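You operate a simulated robot arm through the tools that you are given. There is no shell and no other tool. Be economical: measure what you need, move in short steps, check, and stop when the job is done.

You run a simulated robot arm. Do the job below in one go: nothing can be reset, and whatever is moved stays where it is left.

TASK
Shut and latch the inlet, then vent the casing and drain it down.
Fine: vent and drain open; wait till the water gauge is in the yellow.

It is judged by the outcome, as a careful person would: the job done as asked, and still so three seconds after it is handed in. It fails if anything else is knocked over, pushed out of place, dropped, spilled or broken.

THE ROBOT
A 7-joint arm with a two-finger parallel gripper, fixed in place. Base frame: the origin is at the foot of the arm, x ahead of it, y to its left, z up. Lengths are in mm, angles in rad, forces in N, time in s.
Its first joint turns from -2.897 to 2.897 rad. Payload 4.4 kg.
The tool frame sits at the grasp point between the pads (the TCP): z along the fingers, y along the line on which they close. The tips reach 23 mm beyond it. Largest opening 94 mm; finger width 38, thickness 10; the body of the gripper, 54 by 96 mm, starts 39 mm behind the TCP.
Orientation is told as [roll, pitch, yaw] about the base's x, y, z axes, in that order, counted from this pose: with the fingers straight down and closing along the base's y, the tool's x points along the base's -x, its y along +y and its z along -z.

THE INTERFACE
- The arm moves only by the tool jog_arm. Its argument "targets" is a list that holds one entry, the list of rows, each a list of 7 numbers: the turn, a rotation vector about the base's x, y, z in rad, then the shift along the base's x, y, z in mm, then the opening, from 0 (shut) to 1 (fully open). In form: [[[rx, ry, rz, tx, ty, tz, claw], ...]]. A call has 1 to 12 rows; each row is the pose to reach, as a shift and turn from the pose commanded when the call began. A row lasts 0.2 s, in which the tool goes at most 50 mm and 0.15 rad; a call with a longer step from one row to the next is refused whole, and so is a gripper value outside its range. A pose out of reach is approached as far as the arm can. The call stops where the force on the tool passes 90 N (or 10 N more than at its start, if that is more) or the arm is blocked; 0.2 s more then pass. Each finger travels about 72 mm/s and halts on what it meets, pressing with about 21 N; the grip force reading is that of the motor and also rises with nothing between the fingers. The clock runs only during rows and for 0.2 s after the last one: add rows that repeat a pose to give the fingers time. It gives the time, the measured TCP pose, the force on the tool (base axes), the opening and the grip force at its end, in the units of the frame above (readings bear some noise), with the torque about the TCP (base axes, N m) and any sound that the robot's microphone picked up.
- Cameras (640 x 400 px; columns grow to the right, rows downward): "scene" is fixed at [398.9, -499.1, 1603.3]; the picture's right is [0.47, -0.88, 0.00], its down [-0.67, -0.36, -0.65] and it looks along [0.57, 0.31, -0.76] (base axes); focal length 304 px, centre (320, 200). "wrist" rides on the gripper at [86, 16, -74] in the tool frame; the picture's right is [-0.18, 0.98, 0.00], its down [-0.58, -0.11, -0.81] and it looks along [-0.79, -0.15, 0.59] (tool axes); focal length 243 px, centre (320, 200). There is no depth. A picture from a camera that has moved, and an enlarged one, comes with that camera's place and axes in the base frame and with its lens.
- snapshot(camera): a new picture of that camera. No time passes.
- zoom(camera, box): a new picture of the part [left, top, right, bottom] of that camera's present view, enlarged. No time passes.
- job_done(): hands the job in; it is judged then, once.

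Work in short steps. Places have to be worked out from the pictures, the camera data and where the tool is seen: move nearer, look again, correct. Check each grasp and each placing, and mend what went wrong. You have 120 turns and 84 pictures in all, those below and enlarged ones among them. Open the gripper and draw the arm clear of the work before you hand the job in, unless the task says otherwise; then end with one line.

The tools are called as a command line: name --argument value ..., lists and objects as JSON in quotes. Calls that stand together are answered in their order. jog_arm: Moves the arm, as the interface text tells. Its arguments: {"type":"object","properties":{"targets":{"type":"array","items":{"type":"array","items":{"type":"array","items":{"type":"number"}}}}},"required":["targets"]} The other tools are called the same way: snapshot (camera) takes a picture; zoom (camera, box) takes an enlarged picture of a part of a camera's view; job_done () hands the job in.

At the start:

```text
t: 0.0
tcp_pos: [702.5, -4.3, 1239.8]
tcp_rot: [0.001, -0.002, -0.002]
ft_force: [-0.2, 0.4, -1.0]
moment: [-0.01, 0.0, 0.03]
opening: 93.8
gripper_force: 0.2
```

scene: 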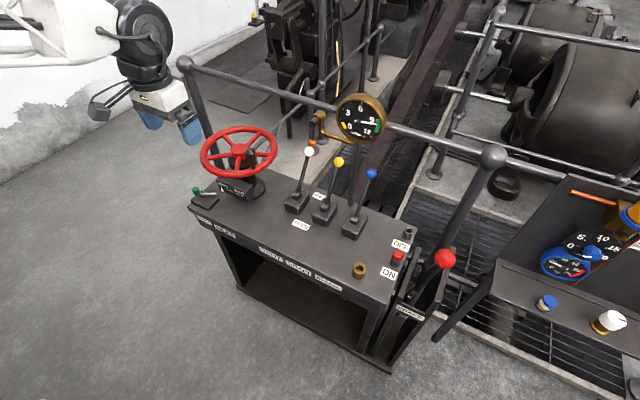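
wrist: 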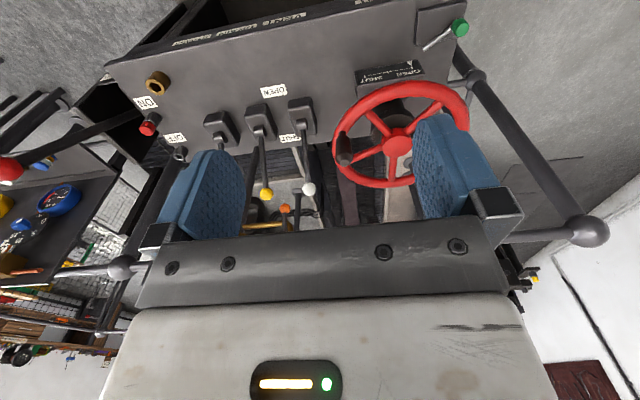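

The scene shows a console with a red handwheel, a green latch, three levers and a gauge. I'll zoom in to read the labels.

zoom --camera "scene" --box '[180, 110, 300, 230]'

zoom --camera "scene" --box '[270, 80, 430, 250]'

zoom --camera "scene" --box '[320, 200, 470, 340]'

zoom --camera "wrist" --box '[320, 0, 500, 200]'

zoom --camera "wrist" --box '[180, 60, 340, 250]'

```text
3.33 times, centred on (240, 170) of scene
camera zoom: at [398.9, -499.1, 1603.3], right [0.47, -0.88, 0.0], down [-0.67, -0.36, -0.65], along [0.57, 0.31, -0.76], focal length 1013 px, centre (587, 300)
```

zoom: 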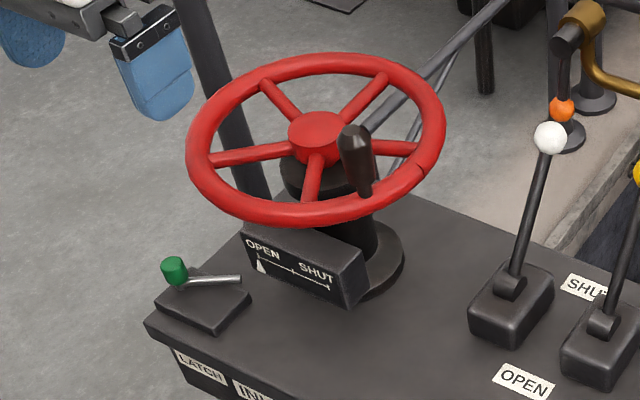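

```text
2.35 times, centred on (350, 165) of scene
camera zoom: at [398.9, -499.1, 1603.3], right [0.47, -0.88, 0.0], down [-0.67, -0.36, -0.65], along [0.57, 0.31, -0.76], focal length 715 px, centre (249, 282)
```

zoom: 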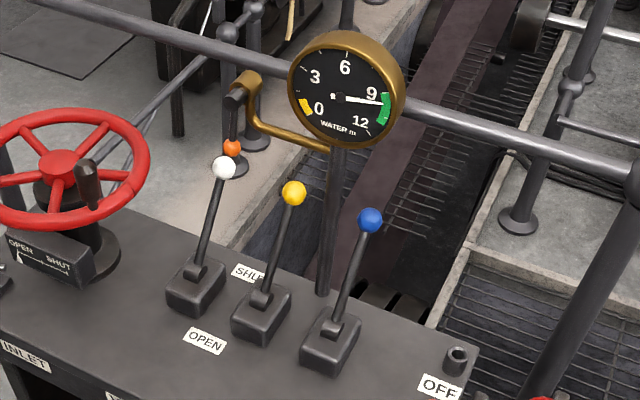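

```text
2.86 times, centred on (395, 270) of scene
camera zoom: at [398.9, -499.1, 1603.3], right [0.47, -0.88, 0.0], down [-0.67, -0.36, -0.65], along [0.57, 0.31, -0.76], focal length 869 px, centre (106, 0)
```

zoom: 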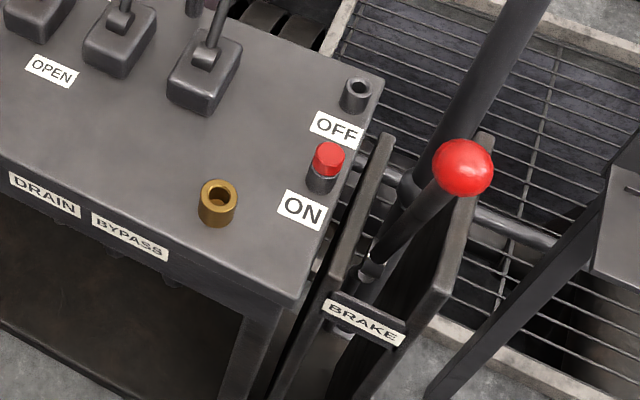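

```text
2.00 times, centred on (410, 100) of wrist
camera zoom: at [616.3, 11.3, 1314.0], right [0.18, 0.98, 0.0], down [0.58, -0.11, 0.81], along [0.79, -0.15, -0.59], focal length 485 px, centre (140, 400)
```

zoom: 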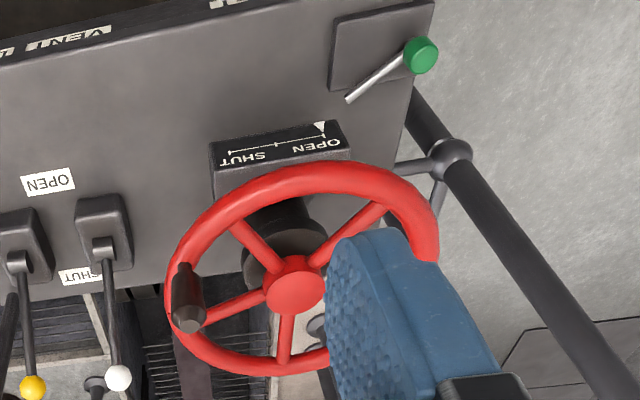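

```text
2.11 times, centred on (260, 155) of wrist
camera zoom: at [616.3, 11.3, 1314.0], right [0.18, 0.98, 0.0], down [0.58, -0.11, 0.81], along [0.79, -0.15, -0.59], focal length 511 px, centre (446, 295)
```

zoom: 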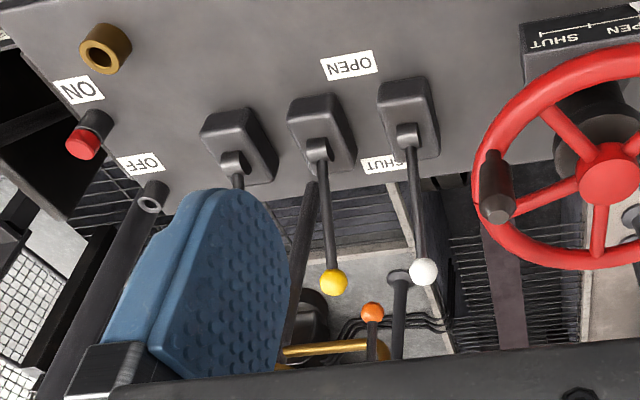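

Next, read the front labels.

zoom --camera "scene" --box '[185, 190, 285, 260]'

zoom --camera "scene" --box '[250, 235, 350, 300]'

zoom --camera "scene" --box '[300, 85, 400, 150]'

```text
5.71 times, centred on (235, 225) of scene
camera zoom: at [398.9, -499.1, 1603.3], right [0.47, -0.88, 0.0], down [-0.67, -0.36, -0.65], along [0.57, 0.31, -0.76], focal length 1737 px, centre (806, 57)
```

zoom: 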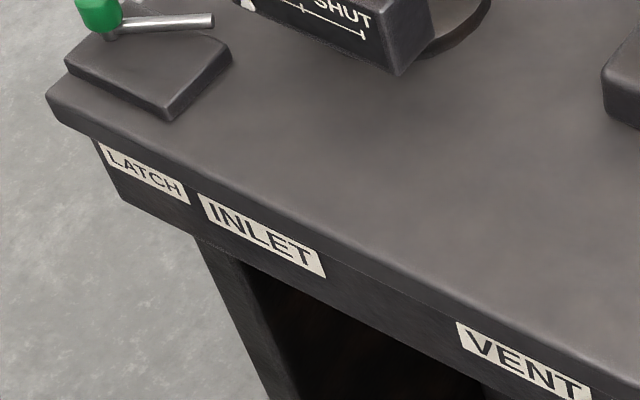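

```text
6.15 times, centred on (300, 268) of scene
camera zoom: at [398.9, -499.1, 1603.3], right [0.47, -0.88, 0.0], down [-0.67, -0.36, -0.65], along [0.57, 0.31, -0.76], focal length 1871 px, centre (443, -215)
```

zoom: 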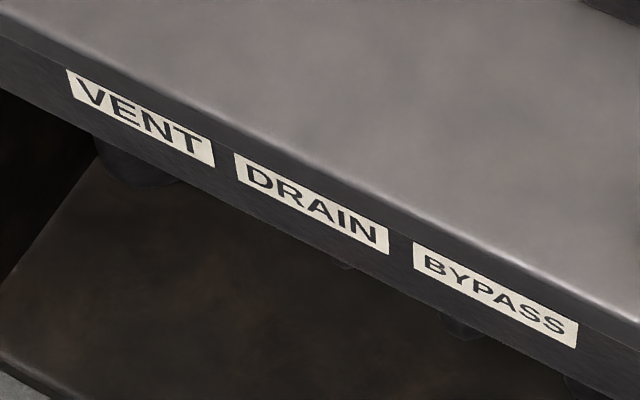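

```text
6.15 times, centred on (350, 118) of scene
camera zoom: at [398.9, -499.1, 1603.3], right [0.47, -0.88, 0.0], down [-0.67, -0.36, -0.65], along [0.57, 0.31, -0.76], focal length 1871 px, centre (135, 708)
```

zoom: 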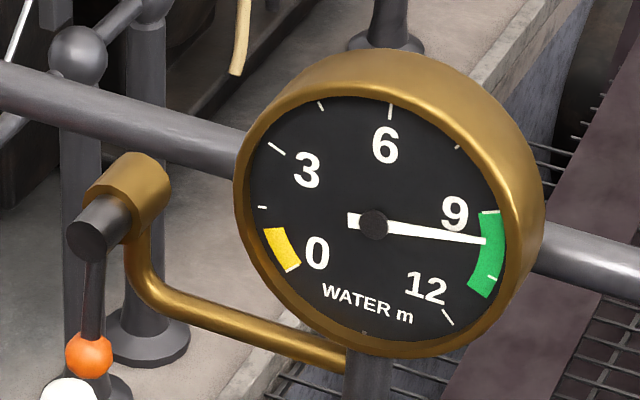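

The labels read, left to right: LATCH (green), INLET (wheel), VENT (white), DRAIN (yellow), BYPASS (blue). OPEN is on the near side.
Triangulation gives the wheel hub at about (951,100,952) and the crank handle at about (896,0), z 965–1032. White ball ≈ (1058,-100,947), leaning away, so shut. I'll move above the crank handle, turning the fingers so they close along the tangent.

jog_arm --targets '[[[0, 0, 0.13, 24, 0, -12, 0.9], [0, 0, 0.26, 48, 1, -25, 0.8], [0, 0, 0.39, 72, 1, -40, 0.7], [0, 0, 0.52, 97, 2, -55, 0.7], [0, 0, 0.65, 121, 2, -75, 0.7], [0, 0, 0.78, 145, 3, -95, 0.7], [0, 0, 0.91, 170, 3, -115, 0.7], [0, 0, 1.06, 190, 4, -130, 0.7], [0, 0, 1.06, 194, 4, -140, 0.7]]]'

snapshot --camera "scene"

snapshot --camera "wrist"

```text
t: 2.0
tcp_pos: [897.0, 0.5, 1099.0]
tcp_rot: [0.0, 0.0, 1.061]
ft_force: [0.3, 0.9, 0.6]
moment: [0.0, -0.01, 0.0]
opening: 65.9
gripper_force: 0.1
```

```text
73 pictures are left
```

scene: 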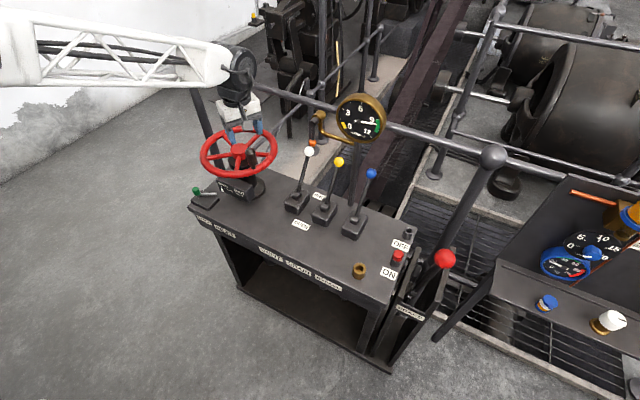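

```text
72 pictures are left
camera wrist: at [841.1, -68.2, 1173.4], right [-0.77, 0.64, 0.0], down [0.38, 0.45, 0.81], along [0.52, 0.62, -0.59], focal length 243 px, centre (320, 200)
```

wrist: 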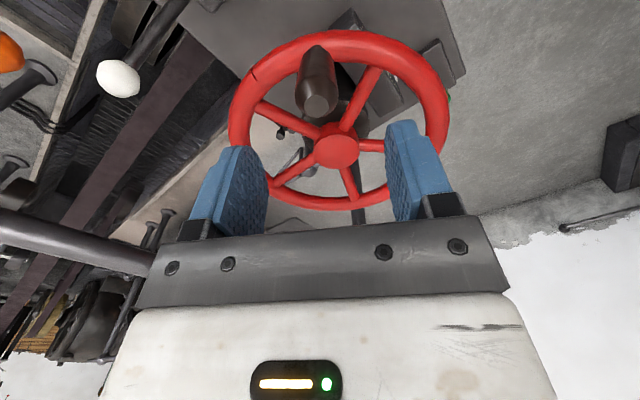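

The handle top measures at about (900,0,1032), as estimated. I'll lower over it and close.

jog_arm --targets '[[[0, 0, 0, 2, 0, -30, 0.7], [0, 0, 0, 3, 0, -60, 0.7], [0, 0, 0, 3, 0, -90, 0.7], [0, 0, 0, 3, 0, -90, 0.4], [0, 0, 0, 3, 0, -90, 0.15], [0, 0, 0, 3, 0, -90, 0.15], [0, 0, 0, 3, 0, -90, 0.15]]]'

snapshot --camera "wrist"

```text
t: 3.6
tcp_pos: [899.5, -1.0, 1010.5]
tcp_rot: [-0.001, -0.001, 1.061]
ft_force: [5.7, -0.2, -0.5]
moment: [0.45, -0.43, -0.43]
opening: 29.7
gripper_force: 45.6
```

```text
71 pictures are left
camera wrist: at [843.4, -68.4, 1084.4], right [-0.77, 0.64, 0.0], down [0.38, 0.45, 0.81], along [0.52, 0.62, -0.59], focal length 243 px, centre (320, 200)
```

wrist: 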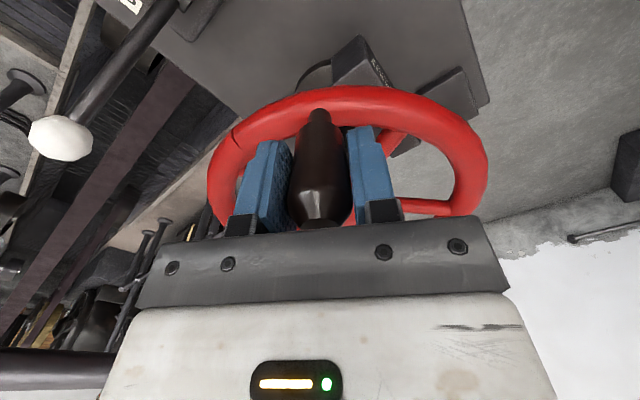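

The grasp is good at 29.7 mm. I'll test turning the wheel clockwise by 0.28 rad about the estimated hub.

jog_arm --targets '[[[0, 0, -0.07, -6.9, 3.9, -90, 0.15], [0, 0, -0.14, -13.6, 8.2, -90, 0.15], [0, 0, -0.21, -19.9, 12.9, -90, 0.15], [0, 0, -0.28, -25.9, 18.2, -90, 0.15]]]'

```text
refused: row 1 steps farther than a row can; nothing moved
```

The z shift is relative to this call's start, so I'll resend with z at 0.

jog_arm --targets '[[[0, 0, -0.07, -6.9, 3.9, 0, 0.15], [0, 0, -0.14, -13.6, 8.2, 0, 0.15], [0, 0, -0.21, -19.9, 12.9, 0, 0.15], [0, 0, -0.28, -25.9, 18.2, 0, 0.15]]]'

zoom --camera "scene" --box '[180, 110, 300, 230]'

```text
t: 4.6
tcp_pos: [875.3, 17.8, 1009.7]
tcp_rot: [-0.001, 0.0, 0.779]
ft_force: [19.8, 18.2, -1.3]
moment: [0.1, -0.06, 0.17]
opening: 30.2
gripper_force: 45.0
```

```text
3.33 times, centred on (240, 170) of scene
camera zoom: at [398.9, -499.1, 1603.3], right [0.47, -0.88, 0.0], down [-0.67, -0.36, -0.65], along [0.57, 0.31, -0.76], focal length 1013 px, centre (587, 300)
```

zoom: 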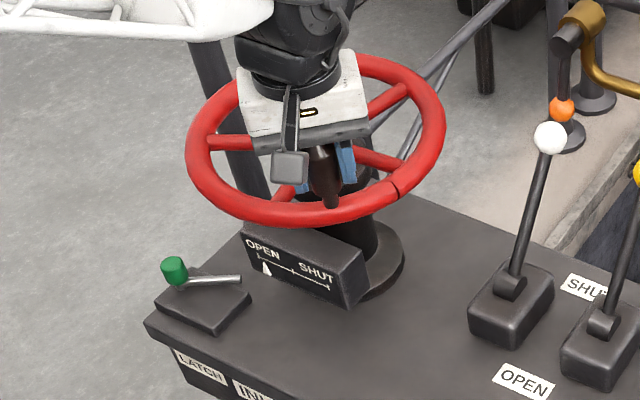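

Clockwise moves the pointer toward SHUT, at roughly 10% for 0.28 rad, and the force suggests the hub is nearer (954,98). I'll carry on clockwise along the refined circle.

jog_arm --targets '[[[0, 0, -0.14, -8.7, 11.7, 0, 0.15], [0, 0, -0.28, -17.4, 24.8, 0, 0.15], [0, 0, -0.42, -24.1, 39, 0, 0.15], [0, 0, -0.56, -28.8, 54, 0, 0.15], [0, 0, -0.7, -31.4, 69.5, 0, 0.15], [0, 0, -0.84, -31.8, 85.2, 0, 0.15], [0, 0, -0.98, -30, 100.8, 0, 0.15], [0, 0, -1.12, -26, 116, 0, 0.15], [0, 0, -1.26, -19.9, 130.5, 0, 0.15], [0, 0, -1.4, -11.9, 144, 0, 0.15], [0, 0, -1.54, -2.1, 156.3, 0, 0.15]]]'

zoom --camera "scene" --box '[180, 110, 300, 230]'

```text
t: 7.0
tcp_pos: [870.9, 173.8, 1009.6]
tcp_rot: [0.0, -0.001, -0.76]
ft_force: [-8.4, 5.8, 0.8]
moment: [0.68, 0.69, 0.13]
opening: 29.9
gripper_force: 45.1
```

```text
3.33 times, centred on (240, 170) of scene
camera zoom: at [398.9, -499.1, 1603.3], right [0.47, -0.88, 0.0], down [-0.67, -0.36, -0.65], along [0.57, 0.31, -0.76], focal length 1013 px, centre (587, 300)
```

zoom: 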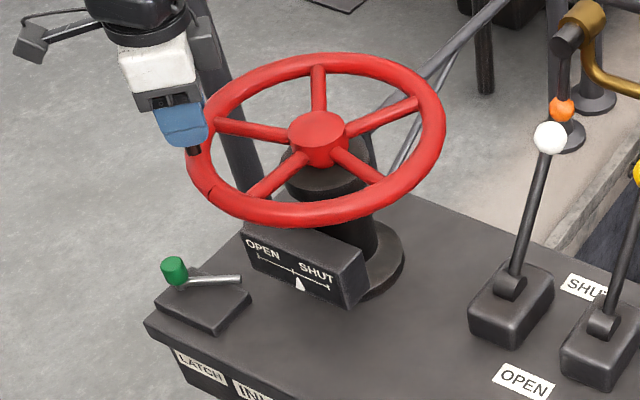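

The pointer is at about 56%, with about 1.4 rad left. I'll continue the arc.

jog_arm --targets '[[[0, 0, -0.14, 11.4, 10.7, 0, 0.15], [0, 0, -0.28, 24.2, 19.8, 0, 0.15], [0, 0, -0.42, 38.2, 27, 0, 0.15], [0, 0, -0.56, 53, 32.2, 0, 0.15], [0, 0, -0.7, 68.5, 35.2, 0, 0.15], [0, 0, -0.84, 84.1, 36.1, 0, 0.15], [0, 0, -0.98, 99.8, 34.8, 0, 0.15], [0, 0, -1.12, 115.1, 31.3, 0, 0.15]]]'

zoom --camera "scene" --box '[180, 110, 300, 230]'

```text
t: 8.8
tcp_pos: [987.4, 203.5, 1010.8]
tcp_rot: [-0.001, 0.0, -1.883]
ft_force: [-0.9, -0.2, -4.5]
moment: [-0.12, -0.39, 0.29]
opening: 30.0
gripper_force: 40.3
```

```text
3.33 times, centred on (240, 170) of scene
camera zoom: at [398.9, -499.1, 1603.3], right [0.47, -0.88, 0.0], down [-0.67, -0.36, -0.65], along [0.57, 0.31, -0.76], focal length 1013 px, centre (587, 300)
```

zoom: 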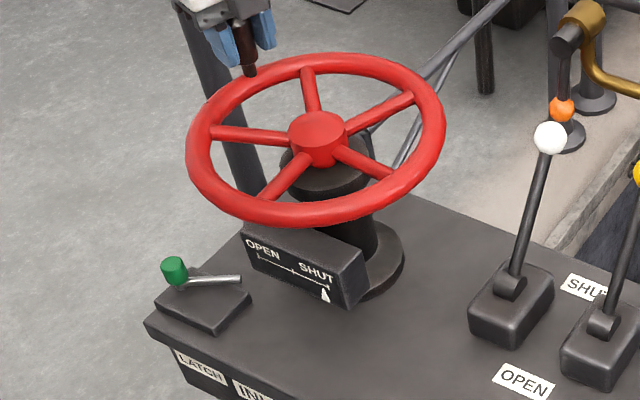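

Nearly at SHUT, so I'll nudge further in small steps to find the stop.

jog_arm --targets '[[[0, 0, -0.07, 7.4, -2.6, 0, 0.15], [0, 0, -0.14, 14.7, -5.6, 0, 0.15], [0, 0, -0.21, 21.7, -9.2, 0, 0.15]]]'

zoom --camera "scene" --box '[180, 160, 260, 220]'

```text
t: 9.6
tcp_pos: [1007.6, 196.3, 1010.3]
tcp_rot: [-0.003, -0.002, -2.092]
ft_force: [-34.1, -13.9, 4.2]
moment: [0.05, -0.45, 0.46]
opening: 29.8
gripper_force: 44.9
```

```text
6.67 times, centred on (220, 190) of scene
camera zoom: at [398.9, -499.1, 1603.3], right [0.47, -0.88, 0.0], down [-0.67, -0.36, -0.65], along [0.57, 0.31, -0.76], focal length 2027 px, centre (987, 267)
```

zoom: 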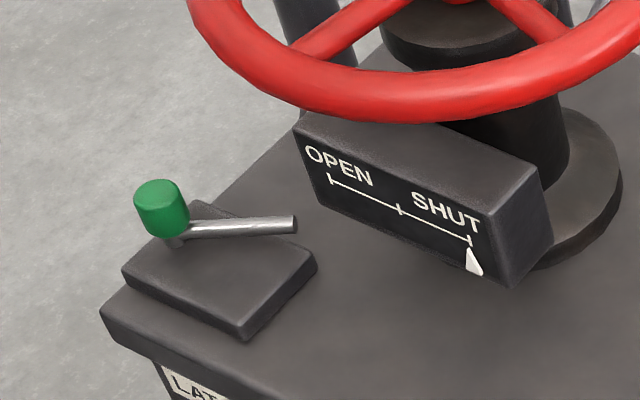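

The pointer sits at the SHUT tick and the force is rising. One more small nudge to confirm the stop.

jog_arm --targets '[[[0, 0, -0.05, 3.5, -3.3, 0, 0.15], [0, 0, -0.1, 7, -6.3, 0, 0.15], [0, 0, -0.1, 7, -6.3, 0, 0.15]]]'

zoom --camera "scene" --box '[180, 160, 260, 220]'

```text
t: 10.4
tcp_pos: [1014.5, 191.5, 1009.2]
tcp_rot: [-0.002, 0.0, -2.189]
ft_force: [-74.2, 24.9, 0.6]
moment: [-0.64, 0.71, 0.98]
opening: 47.8
gripper_force: 37.1
```

```text
6.67 times, centred on (220, 190) of scene
camera zoom: at [398.9, -499.1, 1603.3], right [0.47, -0.88, 0.0], down [-0.67, -0.36, -0.65], along [0.57, 0.31, -0.76], focal length 2027 px, centre (987, 267)
```

zoom: 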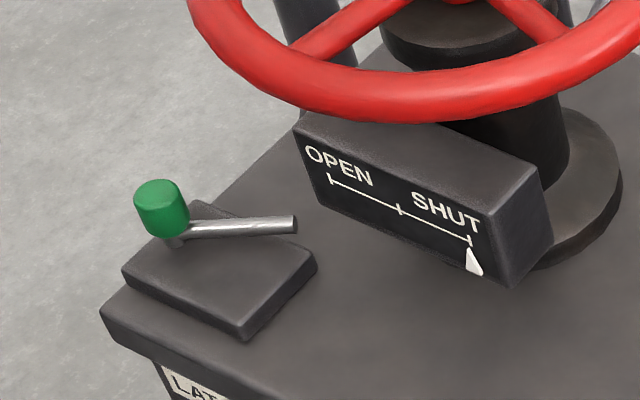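

It's at the hard stop, so the inlet is shut. I'll ease back, open and lift off.

jog_arm --targets '[[[0, 0, 0.08, -6, 5, 0, 0.4], [0, 0, 0.08, -6, 5, 0, 0.7], [0, 0, 0.08, -6, 5, 0, 0.7], [0, 0, 0.08, -6, 5, 40, 0.7], [0, 0, 0.08, -6, 5, 85, 0.7], [0, 0, 0.2, -40, 5, 100, 0.6], [0, 0, 0.34, -80, 5, 100, 0.5], [0, 0, 0.48, -120, 5, 100, 0.4], [0, 0, 0.62, -160, 5, 100, 0.3], [0, 0, 0.76, -200, 5, 100, 0.2], [0, 0, 0.9, -240, 5, 100, 0.1], [0, 0, 1.04, -270, 5, 100, 0.1]]]'

snapshot --camera "wrist"

zoom --camera "scene" --box '[180, 110, 300, 230]'

```text
t: 13.0
tcp_pos: [743.4, 194.6, 1109.1]
tcp_rot: [0.0, -0.003, -1.148]
ft_force: [0.0, 0.2, 0.0]
moment: [0.02, -0.02, 0.01]
opening: 9.5
gripper_force: 0.0
```

```text
65 pictures are left
camera wrist: at [723.5, 280.3, 1183.5], right [0.97, 0.24, 0.0], down [0.14, -0.57, 0.81], along [0.19, -0.78, -0.59], focal length 243 px, centre (320, 200)
```

wrist: 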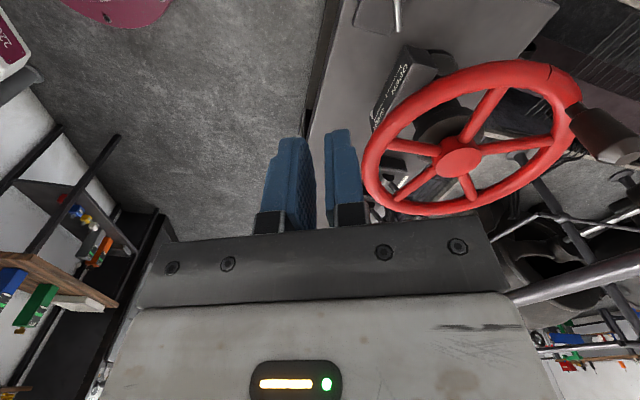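

```text
3.33 times, centred on (240, 170) of scene
camera zoom: at [398.9, -499.1, 1603.3], right [0.47, -0.88, 0.0], down [-0.67, -0.36, -0.65], along [0.57, 0.31, -0.76], focal length 1013 px, centre (587, 300)
```

zoom: 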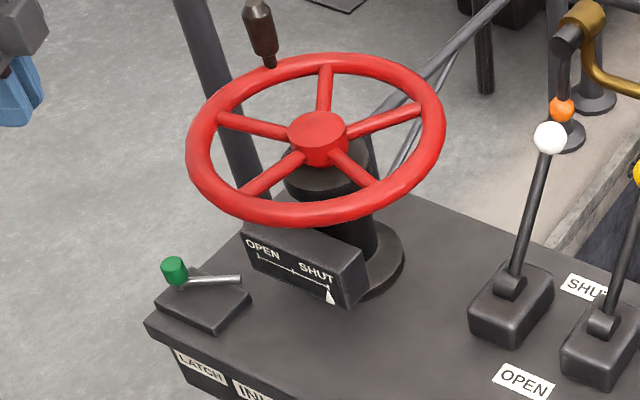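

The wheel stays shut. Next I'll turn back to yaw 0 and go lower in front of the latch to inspect it.

jog_arm --targets '[[[0, 0, 0.145, -5, 0, -20, 0.1], [0, 0, 0.29, -10, 0, -40, 0.1], [0, 0, 0.435, -15, 0, -60, 0.1], [0, 0, 0.58, -20, 0, -80, 0.1], [0, 0, 0.725, -25, 0, -100, 0.1], [0, 0, 0.87, -30, 0, -120, 0.1], [0, 0, 1.01, -35, 0, -140, 0.1], [0, 0, 1.15, -40, 0, -160, 0.1]]]'

snapshot --camera "wrist"

```text
t: 14.8
tcp_pos: [704.9, 194.5, 949.3]
tcp_rot: [0.0, -0.002, 0.002]
ft_force: [0.0, 0.0, -0.6]
moment: [-0.01, -0.02, -0.02]
opening: 9.3
gripper_force: 0.0
```

```text
63 pictures are left
camera wrist: at [618.9, 210.0, 1023.5], right [0.18, 0.98, 0.0], down [0.58, -0.11, 0.81], along [0.79, -0.15, -0.59], focal length 243 px, centre (320, 200)
```

wrist: 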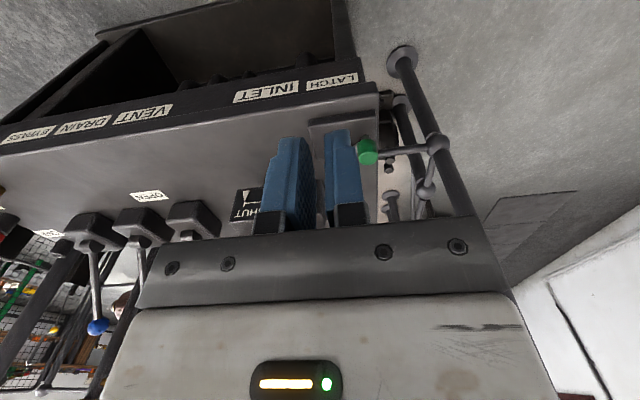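

The fingers block the view, so I'll shift sideways for a clear look.

jog_arm --targets '[[[0, 0, 0, 10, 30, 0, 0.1], [0, 0, 0, 20, 65, 0, 0.1], [0, 0, 0, 40, 95, 0, 0.1]]]'

zoom --camera "wrist" --box '[150, 40, 350, 180]'

zoom --camera "scene" --box '[185, 175, 235, 215]'

```text
t: 15.6
tcp_pos: [746.8, 288.4, 951.4]
tcp_rot: [-0.001, 0.001, -0.002]
ft_force: [-0.4, -0.1, -1.2]
moment: [0.02, -0.01, -0.01]
opening: 9.1
gripper_force: 0.1
```

```text
2.86 times, centred on (250, 110) of wrist
camera zoom: at [659.1, 305.3, 1024.2], right [0.18, 0.98, 0.0], down [0.58, -0.11, 0.81], along [0.79, -0.15, -0.59], focal length 693 px, centre (520, 457)
```

zoom: 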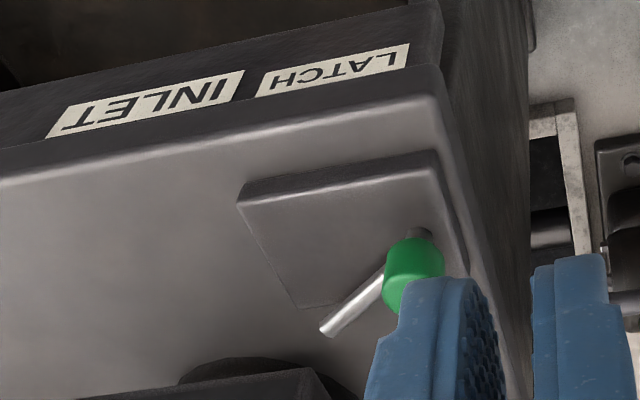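

```text
10.00 times, centred on (210, 195) of scene
camera zoom: at [398.9, -499.1, 1603.3], right [0.47, -0.88, 0.0], down [-0.67, -0.36, -0.65], along [0.57, 0.31, -0.76], focal length 3040 px, centre (1420, 250)
```

zoom: 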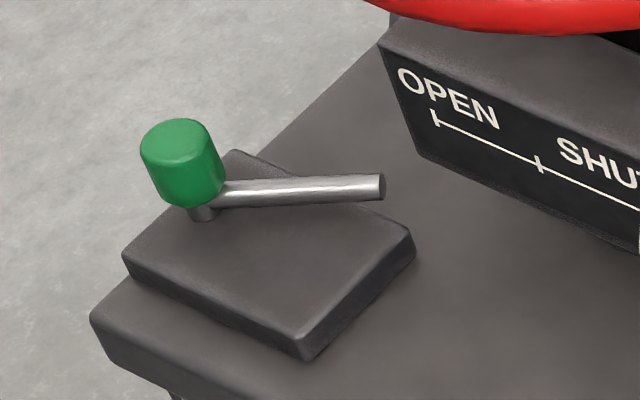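

I'll raise the arm so the latch appears above the fingers, then zoom.

jog_arm --targets '[[[0, 0, 0, -2, -30, 30, 0.1], [0, 0, 0, -4, -65, 60, 0.1], [0, 0, 0, -7, -100, 90, 0.1]]]'

zoom --camera "wrist" --box '[270, 40, 410, 140]'

```text
t: 16.4
tcp_pos: [738.9, 189.4, 1038.4]
tcp_rot: [0.0, 0.003, 0.001]
ft_force: [0.2, -0.4, -0.5]
moment: [0.04, -0.01, -0.02]
opening: 9.3
gripper_force: 0.1
```

```text
4.00 times, centred on (340, 90) of wrist
camera zoom: at [652.6, 206.3, 1113.1], right [0.18, 0.98, 0.0], down [0.58, -0.11, 0.81], along [0.79, -0.15, -0.59], focal length 970 px, centre (240, 640)
```

zoom: 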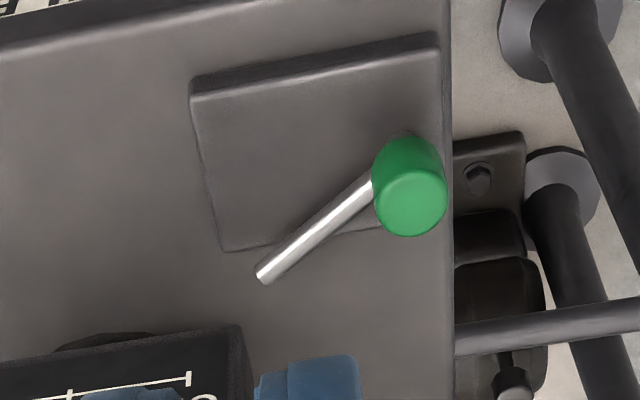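

Triangulating gives: knob over the post at (828,229), top z≈817, rod z≈788 pointing to (861,176), and plate top ≈777. The knob sits on the pivot, so I'll grip it with the fingers closing across the rod and twist. First I'll go above it.

jog_arm --targets '[[[0, 0, -0.145, 12, 5, -15, 0.3], [0, 0, -0.29, 24, 10, -30, 0.5], [0, 0, -0.435, 36, 15, -45, 0.55], [0, 0, -0.58, 48, 20, -60, 0.55], [0, 0, -0.725, 60, 25, -75, 0.55], [0, 0, -0.87, 75, 32, -95, 0.55], [0, 0, -1.01, 89, 40, -115, 0.55], [0, 0, -1.01, 89, 40, -135, 0.55]]]'

snapshot --camera "wrist"

zoom --camera "scene" --box '[160, 90, 280, 210]'

```text
t: 18.2
tcp_pos: [827.3, 230.3, 905.5]
tcp_rot: [0.0, -0.001, -1.012]
ft_force: [0.2, 0.3, -0.1]
moment: [0.03, 0.01, -0.02]
opening: 51.9
gripper_force: 0.1
```

```text
59 pictures are left
camera wrist: at [795.1, 311.8, 979.4], right [0.93, 0.37, 0.0], down [0.22, -0.55, 0.81], along [0.29, -0.75, -0.59], focal length 243 px, centre (320, 200)
```

wrist: 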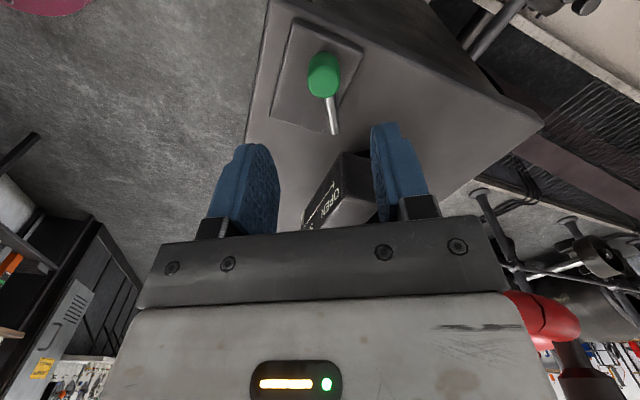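

```text
3.33 times, centred on (220, 150) of scene
camera zoom: at [398.9, -499.1, 1603.3], right [0.47, -0.88, 0.0], down [-0.67, -0.36, -0.65], along [0.57, 0.31, -0.76], focal length 1013 px, centre (653, 367)
```

zoom: 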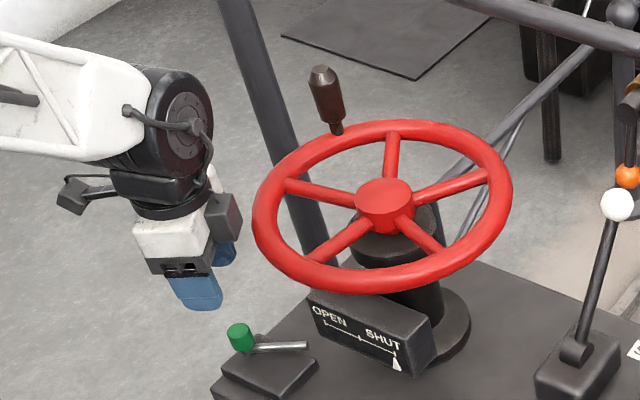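

The knob is confirmed at (829,229). I'll descend to z≈814 and close on it.

jog_arm --targets '[[[0, 0, 0, 1, -1, -30, 0.55], [0, 0, 0, 1, -1, -60, 0.55], [0, 0, 0, 1, -1, -80, 0.55], [0, 0, 0, 1, -1, -91, 0.55], [0, 0, 0, 1, -1, -91, 0.3], [0, 0, 0, 1, -1, -91, 0.1], [0, 0, 0, 1, -1, -91, 0.1]]]'

zoom --camera "wrist" --box '[200, 60, 440, 240]'

zoom --camera "scene" --box '[160, 120, 260, 220]'

```text
t: 19.8
tcp_pos: [829.1, 228.1, 815.0]
tcp_rot: [0.002, 0.0, -1.01]
ft_force: [28.3, -0.6, -6.1]
moment: [-0.03, -0.5, -0.09]
opening: 22.7
gripper_force: 44.7
```

```text
2.22 times, centred on (320, 150) of wrist
camera zoom: at [797.1, 310.4, 888.3], right [0.93, 0.37, 0.0], down [0.22, -0.55, 0.81], along [0.3, -0.75, -0.59], focal length 539 px, centre (320, 311)
```

zoom: 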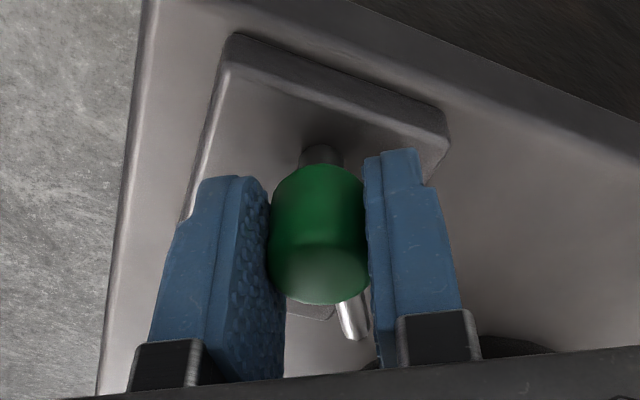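

```text
4.00 times, centred on (210, 170) of scene
camera zoom: at [398.9, -499.1, 1603.3], right [0.47, -0.88, 0.0], down [-0.67, -0.36, -0.65], along [0.57, 0.31, -0.76], focal length 1216 px, centre (760, 320)
```

zoom: 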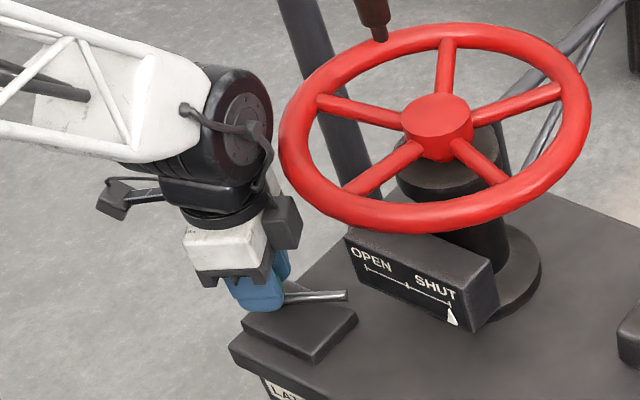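

The knob is gripped at 22.7 mm. I'll try a small clockwise twist of 0.4 rad and watch the rod.

jog_arm --targets '[[[0, 0, -0.1, 0, 0, 0, 0.1], [0, 0, -0.2, 0, 0, 0, 0.1], [0, 0, -0.3, 0, 0, 0, 0.1], [0, 0, -0.4, 0, 0, 0, 0.1]]]'

zoom --camera "scene" --box '[180, 170, 240, 220]'

```text
t: 20.8
tcp_pos: [828.4, 228.2, 814.8]
tcp_rot: [0.0, -0.001, -1.41]
ft_force: [27.5, 0.4, -0.9]
moment: [0.16, -0.43, 0.39]
opening: 23.0
gripper_force: 44.8
```

```text
8.00 times, centred on (210, 195) of scene
camera zoom: at [398.9, -499.1, 1603.3], right [0.47, -0.88, 0.0], down [-0.67, -0.36, -0.65], along [0.57, 0.31, -0.76], focal length 2432 px, centre (1200, 240)
```

zoom: 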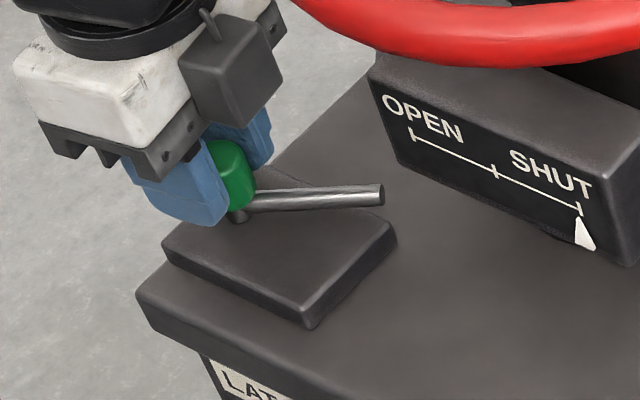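

The rod barely moved: the pads slipped, or that's the wrong way. I'll try counter-clockwise.

jog_arm --targets '[[[0, 0, 0.13, 0, 0, 0, 0.0], [0, 0, 0.26, 0, 0, 0, 0.0], [0, 0, 0.39, 0, 0, 0, 0.0], [0, 0, 0.52, 0, 0, 0, 0.0], [0, 0, 0.65, 0, 0, 0, 0.0], [0, 0, 0.8, 0, 0, 0, 0.0]]]'

zoom --camera "scene" --box '[180, 170, 240, 220]'

```text
t: 22.2
tcp_pos: [827.1, 227.9, 812.2]
tcp_rot: [-0.001, 0.0, -0.61]
ft_force: [1.2, 0.1, -5.0]
moment: [0.01, -0.04, -0.27]
opening: 22.9
gripper_force: 44.8
```

```text
8.00 times, centred on (210, 195) of scene
camera zoom: at [398.9, -499.1, 1603.3], right [0.47, -0.88, 0.0], down [-0.67, -0.36, -0.65], along [0.57, 0.31, -0.76], focal length 2432 px, centre (1200, 240)
```

zoom: 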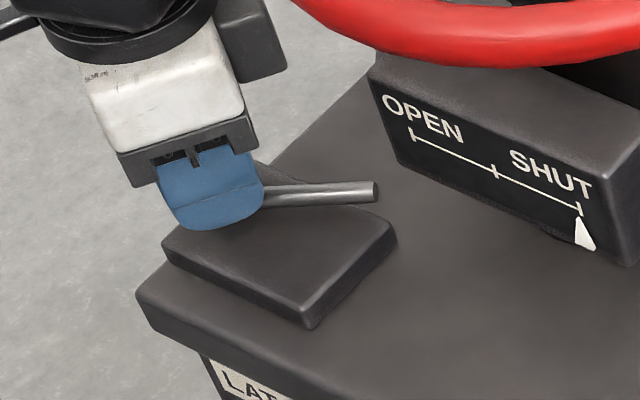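

Twisting by friction alone slips at about 0.4 Nm. I'll realign with the rod, lower the tips beside it so the finger edges bear on it, then twist clockwise.

jog_arm --targets '[[[0, 0, 0, 0, 0, 0, 0.4], [0, 0, -0.14, 0, 0, 0, 0.4], [0, 0, -0.28, 0, 0, 0, 0.4], [0, 0, -0.4, 0, 0, 0, 0.4], [0, 0, -0.4, 0, 0, -5, 0.4], [0, 0, -0.4, 0, 0, -9, 0.4], [0, 0, -0.4, 0, 0, -9, 0.1], [0, 0, -0.4, 0, 0, -9, 0.1]]]'

jog_arm --targets '[[[0, 0, -0.12, 0, 0, 0, 0.1], [0, 0, -0.24, 0, 0, 0, 0.1], [0, 0, -0.36, 0, 0, 0, 0.1], [0, 0, -0.48, 0, 0, 0, 0.1], [0, 0, -0.6, 0, 0, 0, 0.1], [0, 0, -0.72, 0, 0, 0, 0.1]]]'

zoom --camera "scene" --box '[180, 170, 240, 220]'

```text
t: 24.0
tcp_pos: [828.6, 227.8, 804.8]
tcp_rot: [-0.001, 0.001, -1.012]
ft_force: [9.2, -0.7, -6.1]
moment: [-0.01, -0.08, -0.09]
opening: 22.7
gripper_force: 44.8
```

```text
t: 25.4
tcp_pos: [831.5, 228.0, 807.4]
tcp_rot: [0.004, 0.001, -1.731]
ft_force: [85.5, 0.1, -30.0]
moment: [0.42, -0.49, 0.96]
opening: 23.2
gripper_force: 45.1
```

```text
8.00 times, centred on (210, 195) of scene
camera zoom: at [398.9, -499.1, 1603.3], right [0.47, -0.88, 0.0], down [-0.67, -0.36, -0.65], along [0.57, 0.31, -0.76], focal length 2432 px, centre (1200, 240)
```

zoom: 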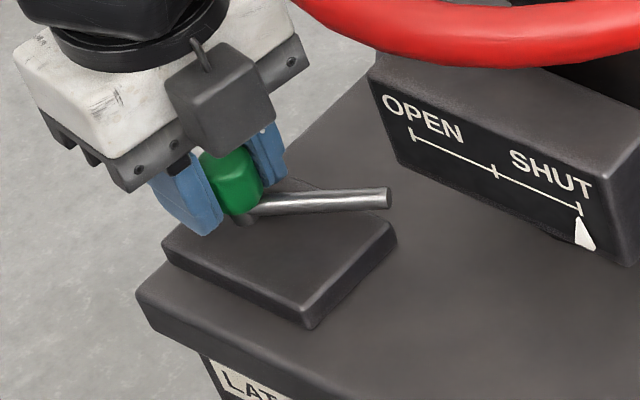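

The rod resists clockwise with about 85 N near the pivot. I'll let go, lift off and see what state the latch is in.

jog_arm --targets '[[[0, 0, 0.15, 0, 0, 0, 0.3], [0, 0, 0.3, 0, 0, 0, 0.5], [0, 0, 0.3, 0, 0, 20, 0.55], [0, 0, 0.3, -15, 0, 50, 0.55], [0, 0, 0.4, -50, 20, 70, 0.5], [0, 0, 0.5, -90, 30, 80, 0.4]]]'

zoom --camera "scene" --box '[185, 175, 235, 215]'

snapshot --camera "wrist"

```text
t: 26.8
tcp_pos: [737.2, 258.9, 884.6]
tcp_rot: [-0.003, 0.001, -1.228]
ft_force: [-0.6, -0.9, -0.3]
moment: [-0.01, -0.02, 0.01]
opening: 37.7
gripper_force: 0.0
```

```text
10.00 times, centred on (210, 195) of scene
camera zoom: at [398.9, -499.1, 1603.3], right [0.47, -0.88, 0.0], down [-0.67, -0.36, -0.65], along [0.57, 0.31, -0.76], focal length 3040 px, centre (1420, 250)
```

zoom: 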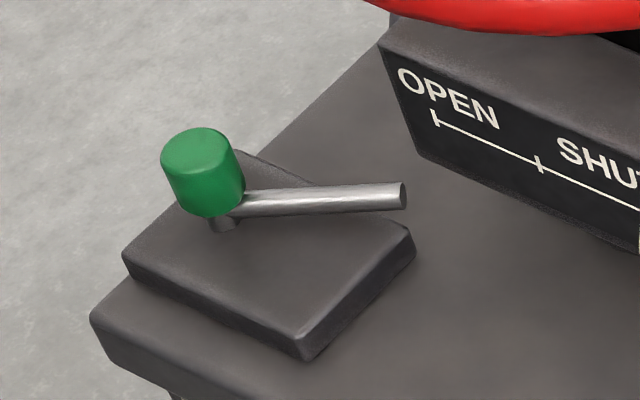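

```text
51 pictures are left
camera wrist: at [723.8, 345.2, 957.9], right [0.99, 0.16, 0.0], down [0.09, -0.58, 0.81], along [0.12, -0.8, -0.59], focal length 243 px, centre (320, 200)
```

wrist: 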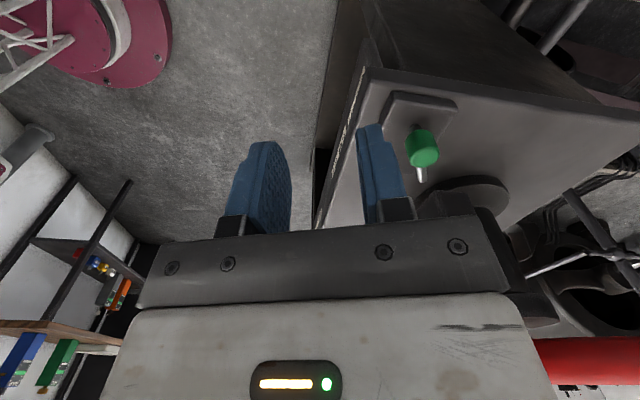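

The latch shifted about 8 mm in -y with no rotation and stays there, so it's a sliding bolt that shoots toward the wheel side. I'll grip the knob at about (829,221) with the fingers closing along y, tilted 30° so the arm clears the wheel, and slide -y. First I'll reorient.

jog_arm --targets '[[[0, 0, 0.145, 0, -4, 10, 0.4], [0, 0, 0.29, 0, -8, 20, 0.5], [0, 0, 0.435, 0, -12, 25, 0.55], [0, 0, 0.58, 0, -16, 25, 0.55], [0, 0, 0.725, 0, -20, 25, 0.55], [0, 0, 0.87, 0, -25, 25, 0.55], [0, 0, 1.01, 0, -30, 25, 0.55], [0, 0, 1.12, 0, -34, 25, 0.55], [0, 0, 1.228, 0, -38, 25, 0.55]]]'

jog_arm --targets '[[[0, -0.13, 0, 10, 0, 0, 0.55], [0, -0.26, 0, 20, 0, 0, 0.55], [0, -0.39, 0, 30, 0, 0, 0.55], [0, -0.52, 0, 40, 0, 0, 0.55]]]'

snapshot --camera "wrist"

```text
t: 28.8
tcp_pos: [738.6, 219.7, 910.4]
tcp_rot: [0.0, 0.001, 0.001]
ft_force: [0.2, -0.7, 0.0]
moment: [-0.05, 0.01, -0.01]
opening: 51.8
gripper_force: 0.0
```

```text
t: 29.8
tcp_pos: [777.8, 220.0, 910.3]
tcp_rot: [0.002, -0.522, -0.002]
ft_force: [0.7, -0.7, 0.0]
moment: [0.05, 0.02, -0.01]
opening: 51.5
gripper_force: 0.1
```

```text
50 pictures are left
camera wrist: at [666.3, 236.6, 931.2], right [0.16, 0.98, 0.09], down [0.1, -0.11, 0.99], along [0.98, -0.15, -0.12], focal length 243 px, centre (320, 200)
```

wrist: 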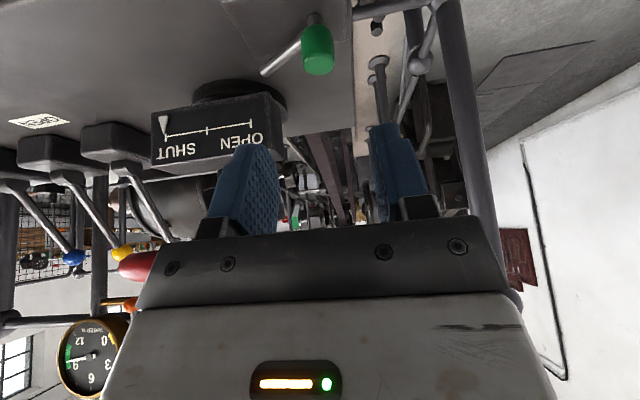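

The knob is at about (826,220). I'll approach and grip.

jog_arm --targets '[[[0, 0, 0, 20, 0, -25, 0.55], [0, 0, 0, 40, 0, -50, 0.55], [0, 0, 0, 42, 0, -75, 0.55], [0, 0, 0, 42, 0, -88, 0.55], [0, 0, 0, 42, 0, -88, 0.3], [0, 0, 0, 42, 0, -88, 0.1], [0, 0, 0, 42, 0, -88, 0.1]]]'

zoom --camera "scene" --box '[170, 145, 250, 215]'

```text
t: 31.4
tcp_pos: [819.9, 220.9, 821.5]
tcp_rot: [0.002, -0.52, -0.003]
ft_force: [4.7, 0.3, -5.6]
moment: [0.02, -0.07, -0.02]
opening: 22.3
gripper_force: 45.0
```

```text
5.71 times, centred on (210, 180) of scene
camera zoom: at [398.9, -499.1, 1603.3], right [0.47, -0.88, 0.0], down [-0.67, -0.36, -0.65], along [0.57, 0.31, -0.76], focal length 1737 px, centre (949, 314)
```

zoom: 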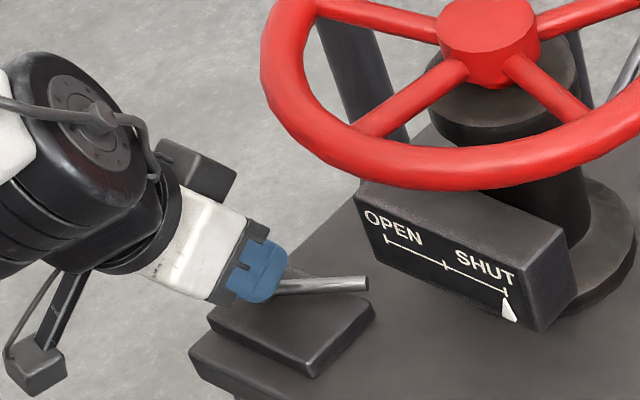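

The knob is gripped. I'll slide it in -y in small steps.

jog_arm --targets '[[[0, 0, 0, 0, -4, 0, 0.1], [0, 0, 0, 0, -8, 0, 0.1], [0, 0, 0, 0, -12, 0, 0.1], [0, 0, 0, 0, -16, 0, 0.1], [0, 0, 0, 0, -20, 0, 0.1]]]'

zoom --camera "scene" --box '[170, 145, 250, 215]'

```text
t: 32.6
tcp_pos: [821.3, 200.2, 822.3]
tcp_rot: [-0.001, -0.52, -0.002]
ft_force: [-17.8, 0.7, 0.6]
moment: [-0.01, 0.37, -0.02]
opening: 22.1
gripper_force: 45.1
```

```text
5.71 times, centred on (210, 180) of scene
camera zoom: at [398.9, -499.1, 1603.3], right [0.47, -0.88, 0.0], down [-0.67, -0.36, -0.65], along [0.57, 0.31, -0.76], focal length 1737 px, centre (949, 314)
```

zoom: 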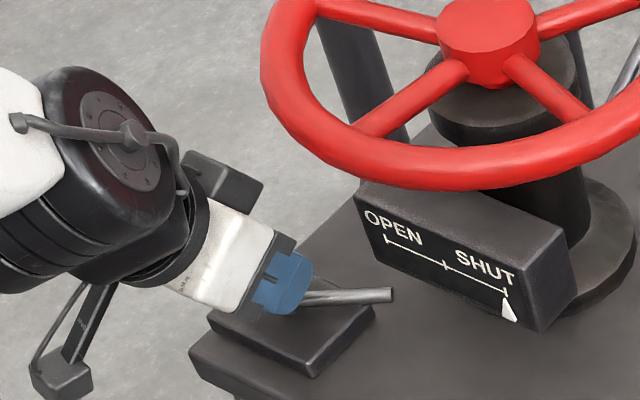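

It slides freely with the rod going along. Continuing -y to the stop.

jog_arm --targets '[[[0, 0, 0, -1, -5, 0, 0.1], [0, 0, 0, -1, -10, 0, 0.1], [0, 0, 0, -1, -15, 0, 0.1], [0, 0, 0, -1, -20, 0, 0.1]]]'

zoom --camera "scene" --box '[170, 145, 250, 215]'

```text
t: 33.6
tcp_pos: [819.8, 189.0, 821.7]
tcp_rot: [0.002, -0.524, 0.006]
ft_force: [11.4, 47.3, -13.1]
moment: [0.97, -0.24, 0.52]
opening: 22.5
gripper_force: 44.9
stopped in row 4: the force on the tool passed its limit at 98 N (the readings are from after the stop); the commanded pose is now the measured one
```

```text
5.71 times, centred on (210, 180) of scene
camera zoom: at [398.9, -499.1, 1603.3], right [0.47, -0.88, 0.0], down [-0.67, -0.36, -0.65], along [0.57, 0.31, -0.76], focal length 1737 px, centre (949, 314)
```

zoom: 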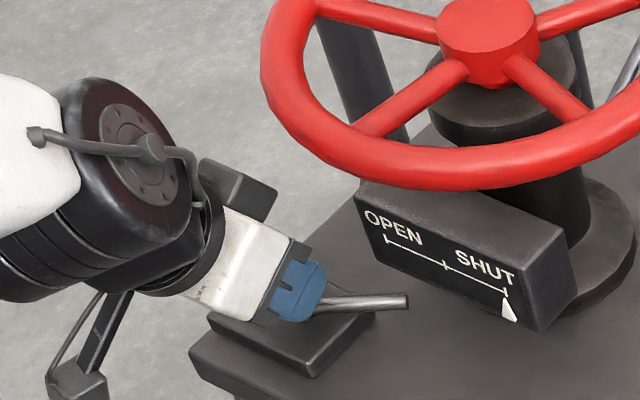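

It hit a stop after about 40 mm of travel. I'll release, back away and inspect.

jog_arm --targets '[[[0, 0, 0, 0, 1, 0, 0.3], [0, 0, 0, 0, 1, 0, 0.5], [0, 0, 0, -10, 1, 25, 0.55], [0, 0, 0, -30, 0, 55, 0.55], [0, 0, 0, -60, -20, 90, 0.55], [0, 0, 0, -90, -40, 120, 0.55]]]'

zoom --camera "scene" --box '[185, 165, 255, 221]'

snapshot --camera "wrist"

```text
refused: row 5 steps farther than a row can; nothing moved
```

```text
7.14 times, centred on (220, 193) of scene
camera zoom: at [398.9, -499.1, 1603.3], right [0.47, -0.88, 0.0], down [-0.67, -0.36, -0.65], along [0.57, 0.31, -0.76], focal length 2172 px, centre (1034, 250)
```

zoom: 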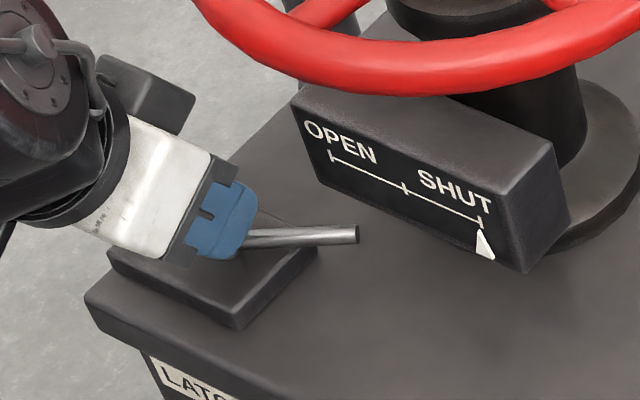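

```text
45 pictures are left
camera wrist: at [707.3, 203.5, 843.5], right [0.15, 0.98, 0.1], down [0.1, -0.11, 0.99], along [0.98, -0.14, -0.12], focal length 243 px, centre (320, 200)
```

wrist: 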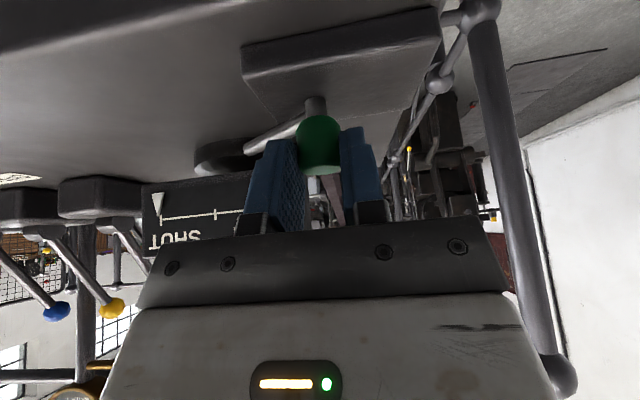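

Resending the release with smaller steps.

jog_arm --targets '[[[0, 0, 0, 0, 1, 0, 0.3], [0, 0, 0, 0, 1, 0, 0.5], [0, 0, 0, -10, 1, 25, 0.55], [0, 0, 0, -25, 0, 55, 0.55], [0, 0, 0, -45, -10, 85, 0.55], [0, 0, 0, -70, -30, 110, 0.55]]]'

zoom --camera "scene" --box '[185, 165, 255, 221]'

zoom --camera "wrist" --box '[200, 0, 440, 160]'

```text
t: 35.0
tcp_pos: [747.8, 155.1, 933.3]
tcp_rot: [0.005, -0.521, 0.003]
ft_force: [-0.1, 0.1, 0.4]
moment: [0.02, -0.02, 0.03]
opening: 51.8
gripper_force: 0.0
```

```text
7.14 times, centred on (220, 193) of scene
camera zoom: at [398.9, -499.1, 1603.3], right [0.47, -0.88, 0.0], down [-0.67, -0.36, -0.65], along [0.57, 0.31, -0.76], focal length 2172 px, centre (1034, 250)
```

zoom: 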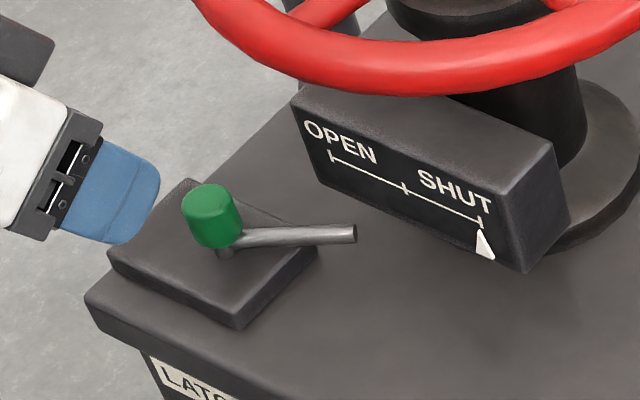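

```text
2.50 times, centred on (320, 80) of wrist
camera zoom: at [636.4, 170.6, 953.7], right [0.16, 0.98, 0.09], down [0.1, -0.11, 0.99], along [0.98, -0.14, -0.12], focal length 606 px, centre (320, 500)
```

zoom: 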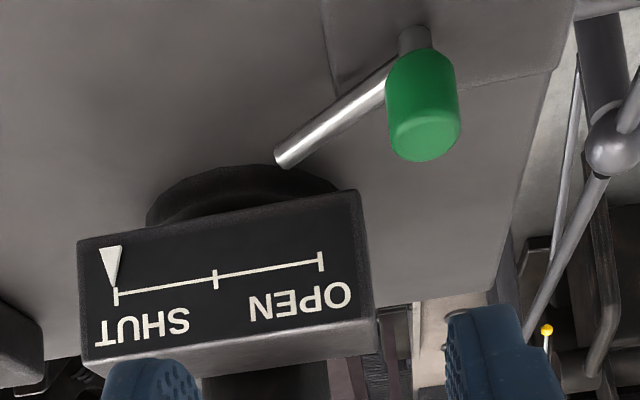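

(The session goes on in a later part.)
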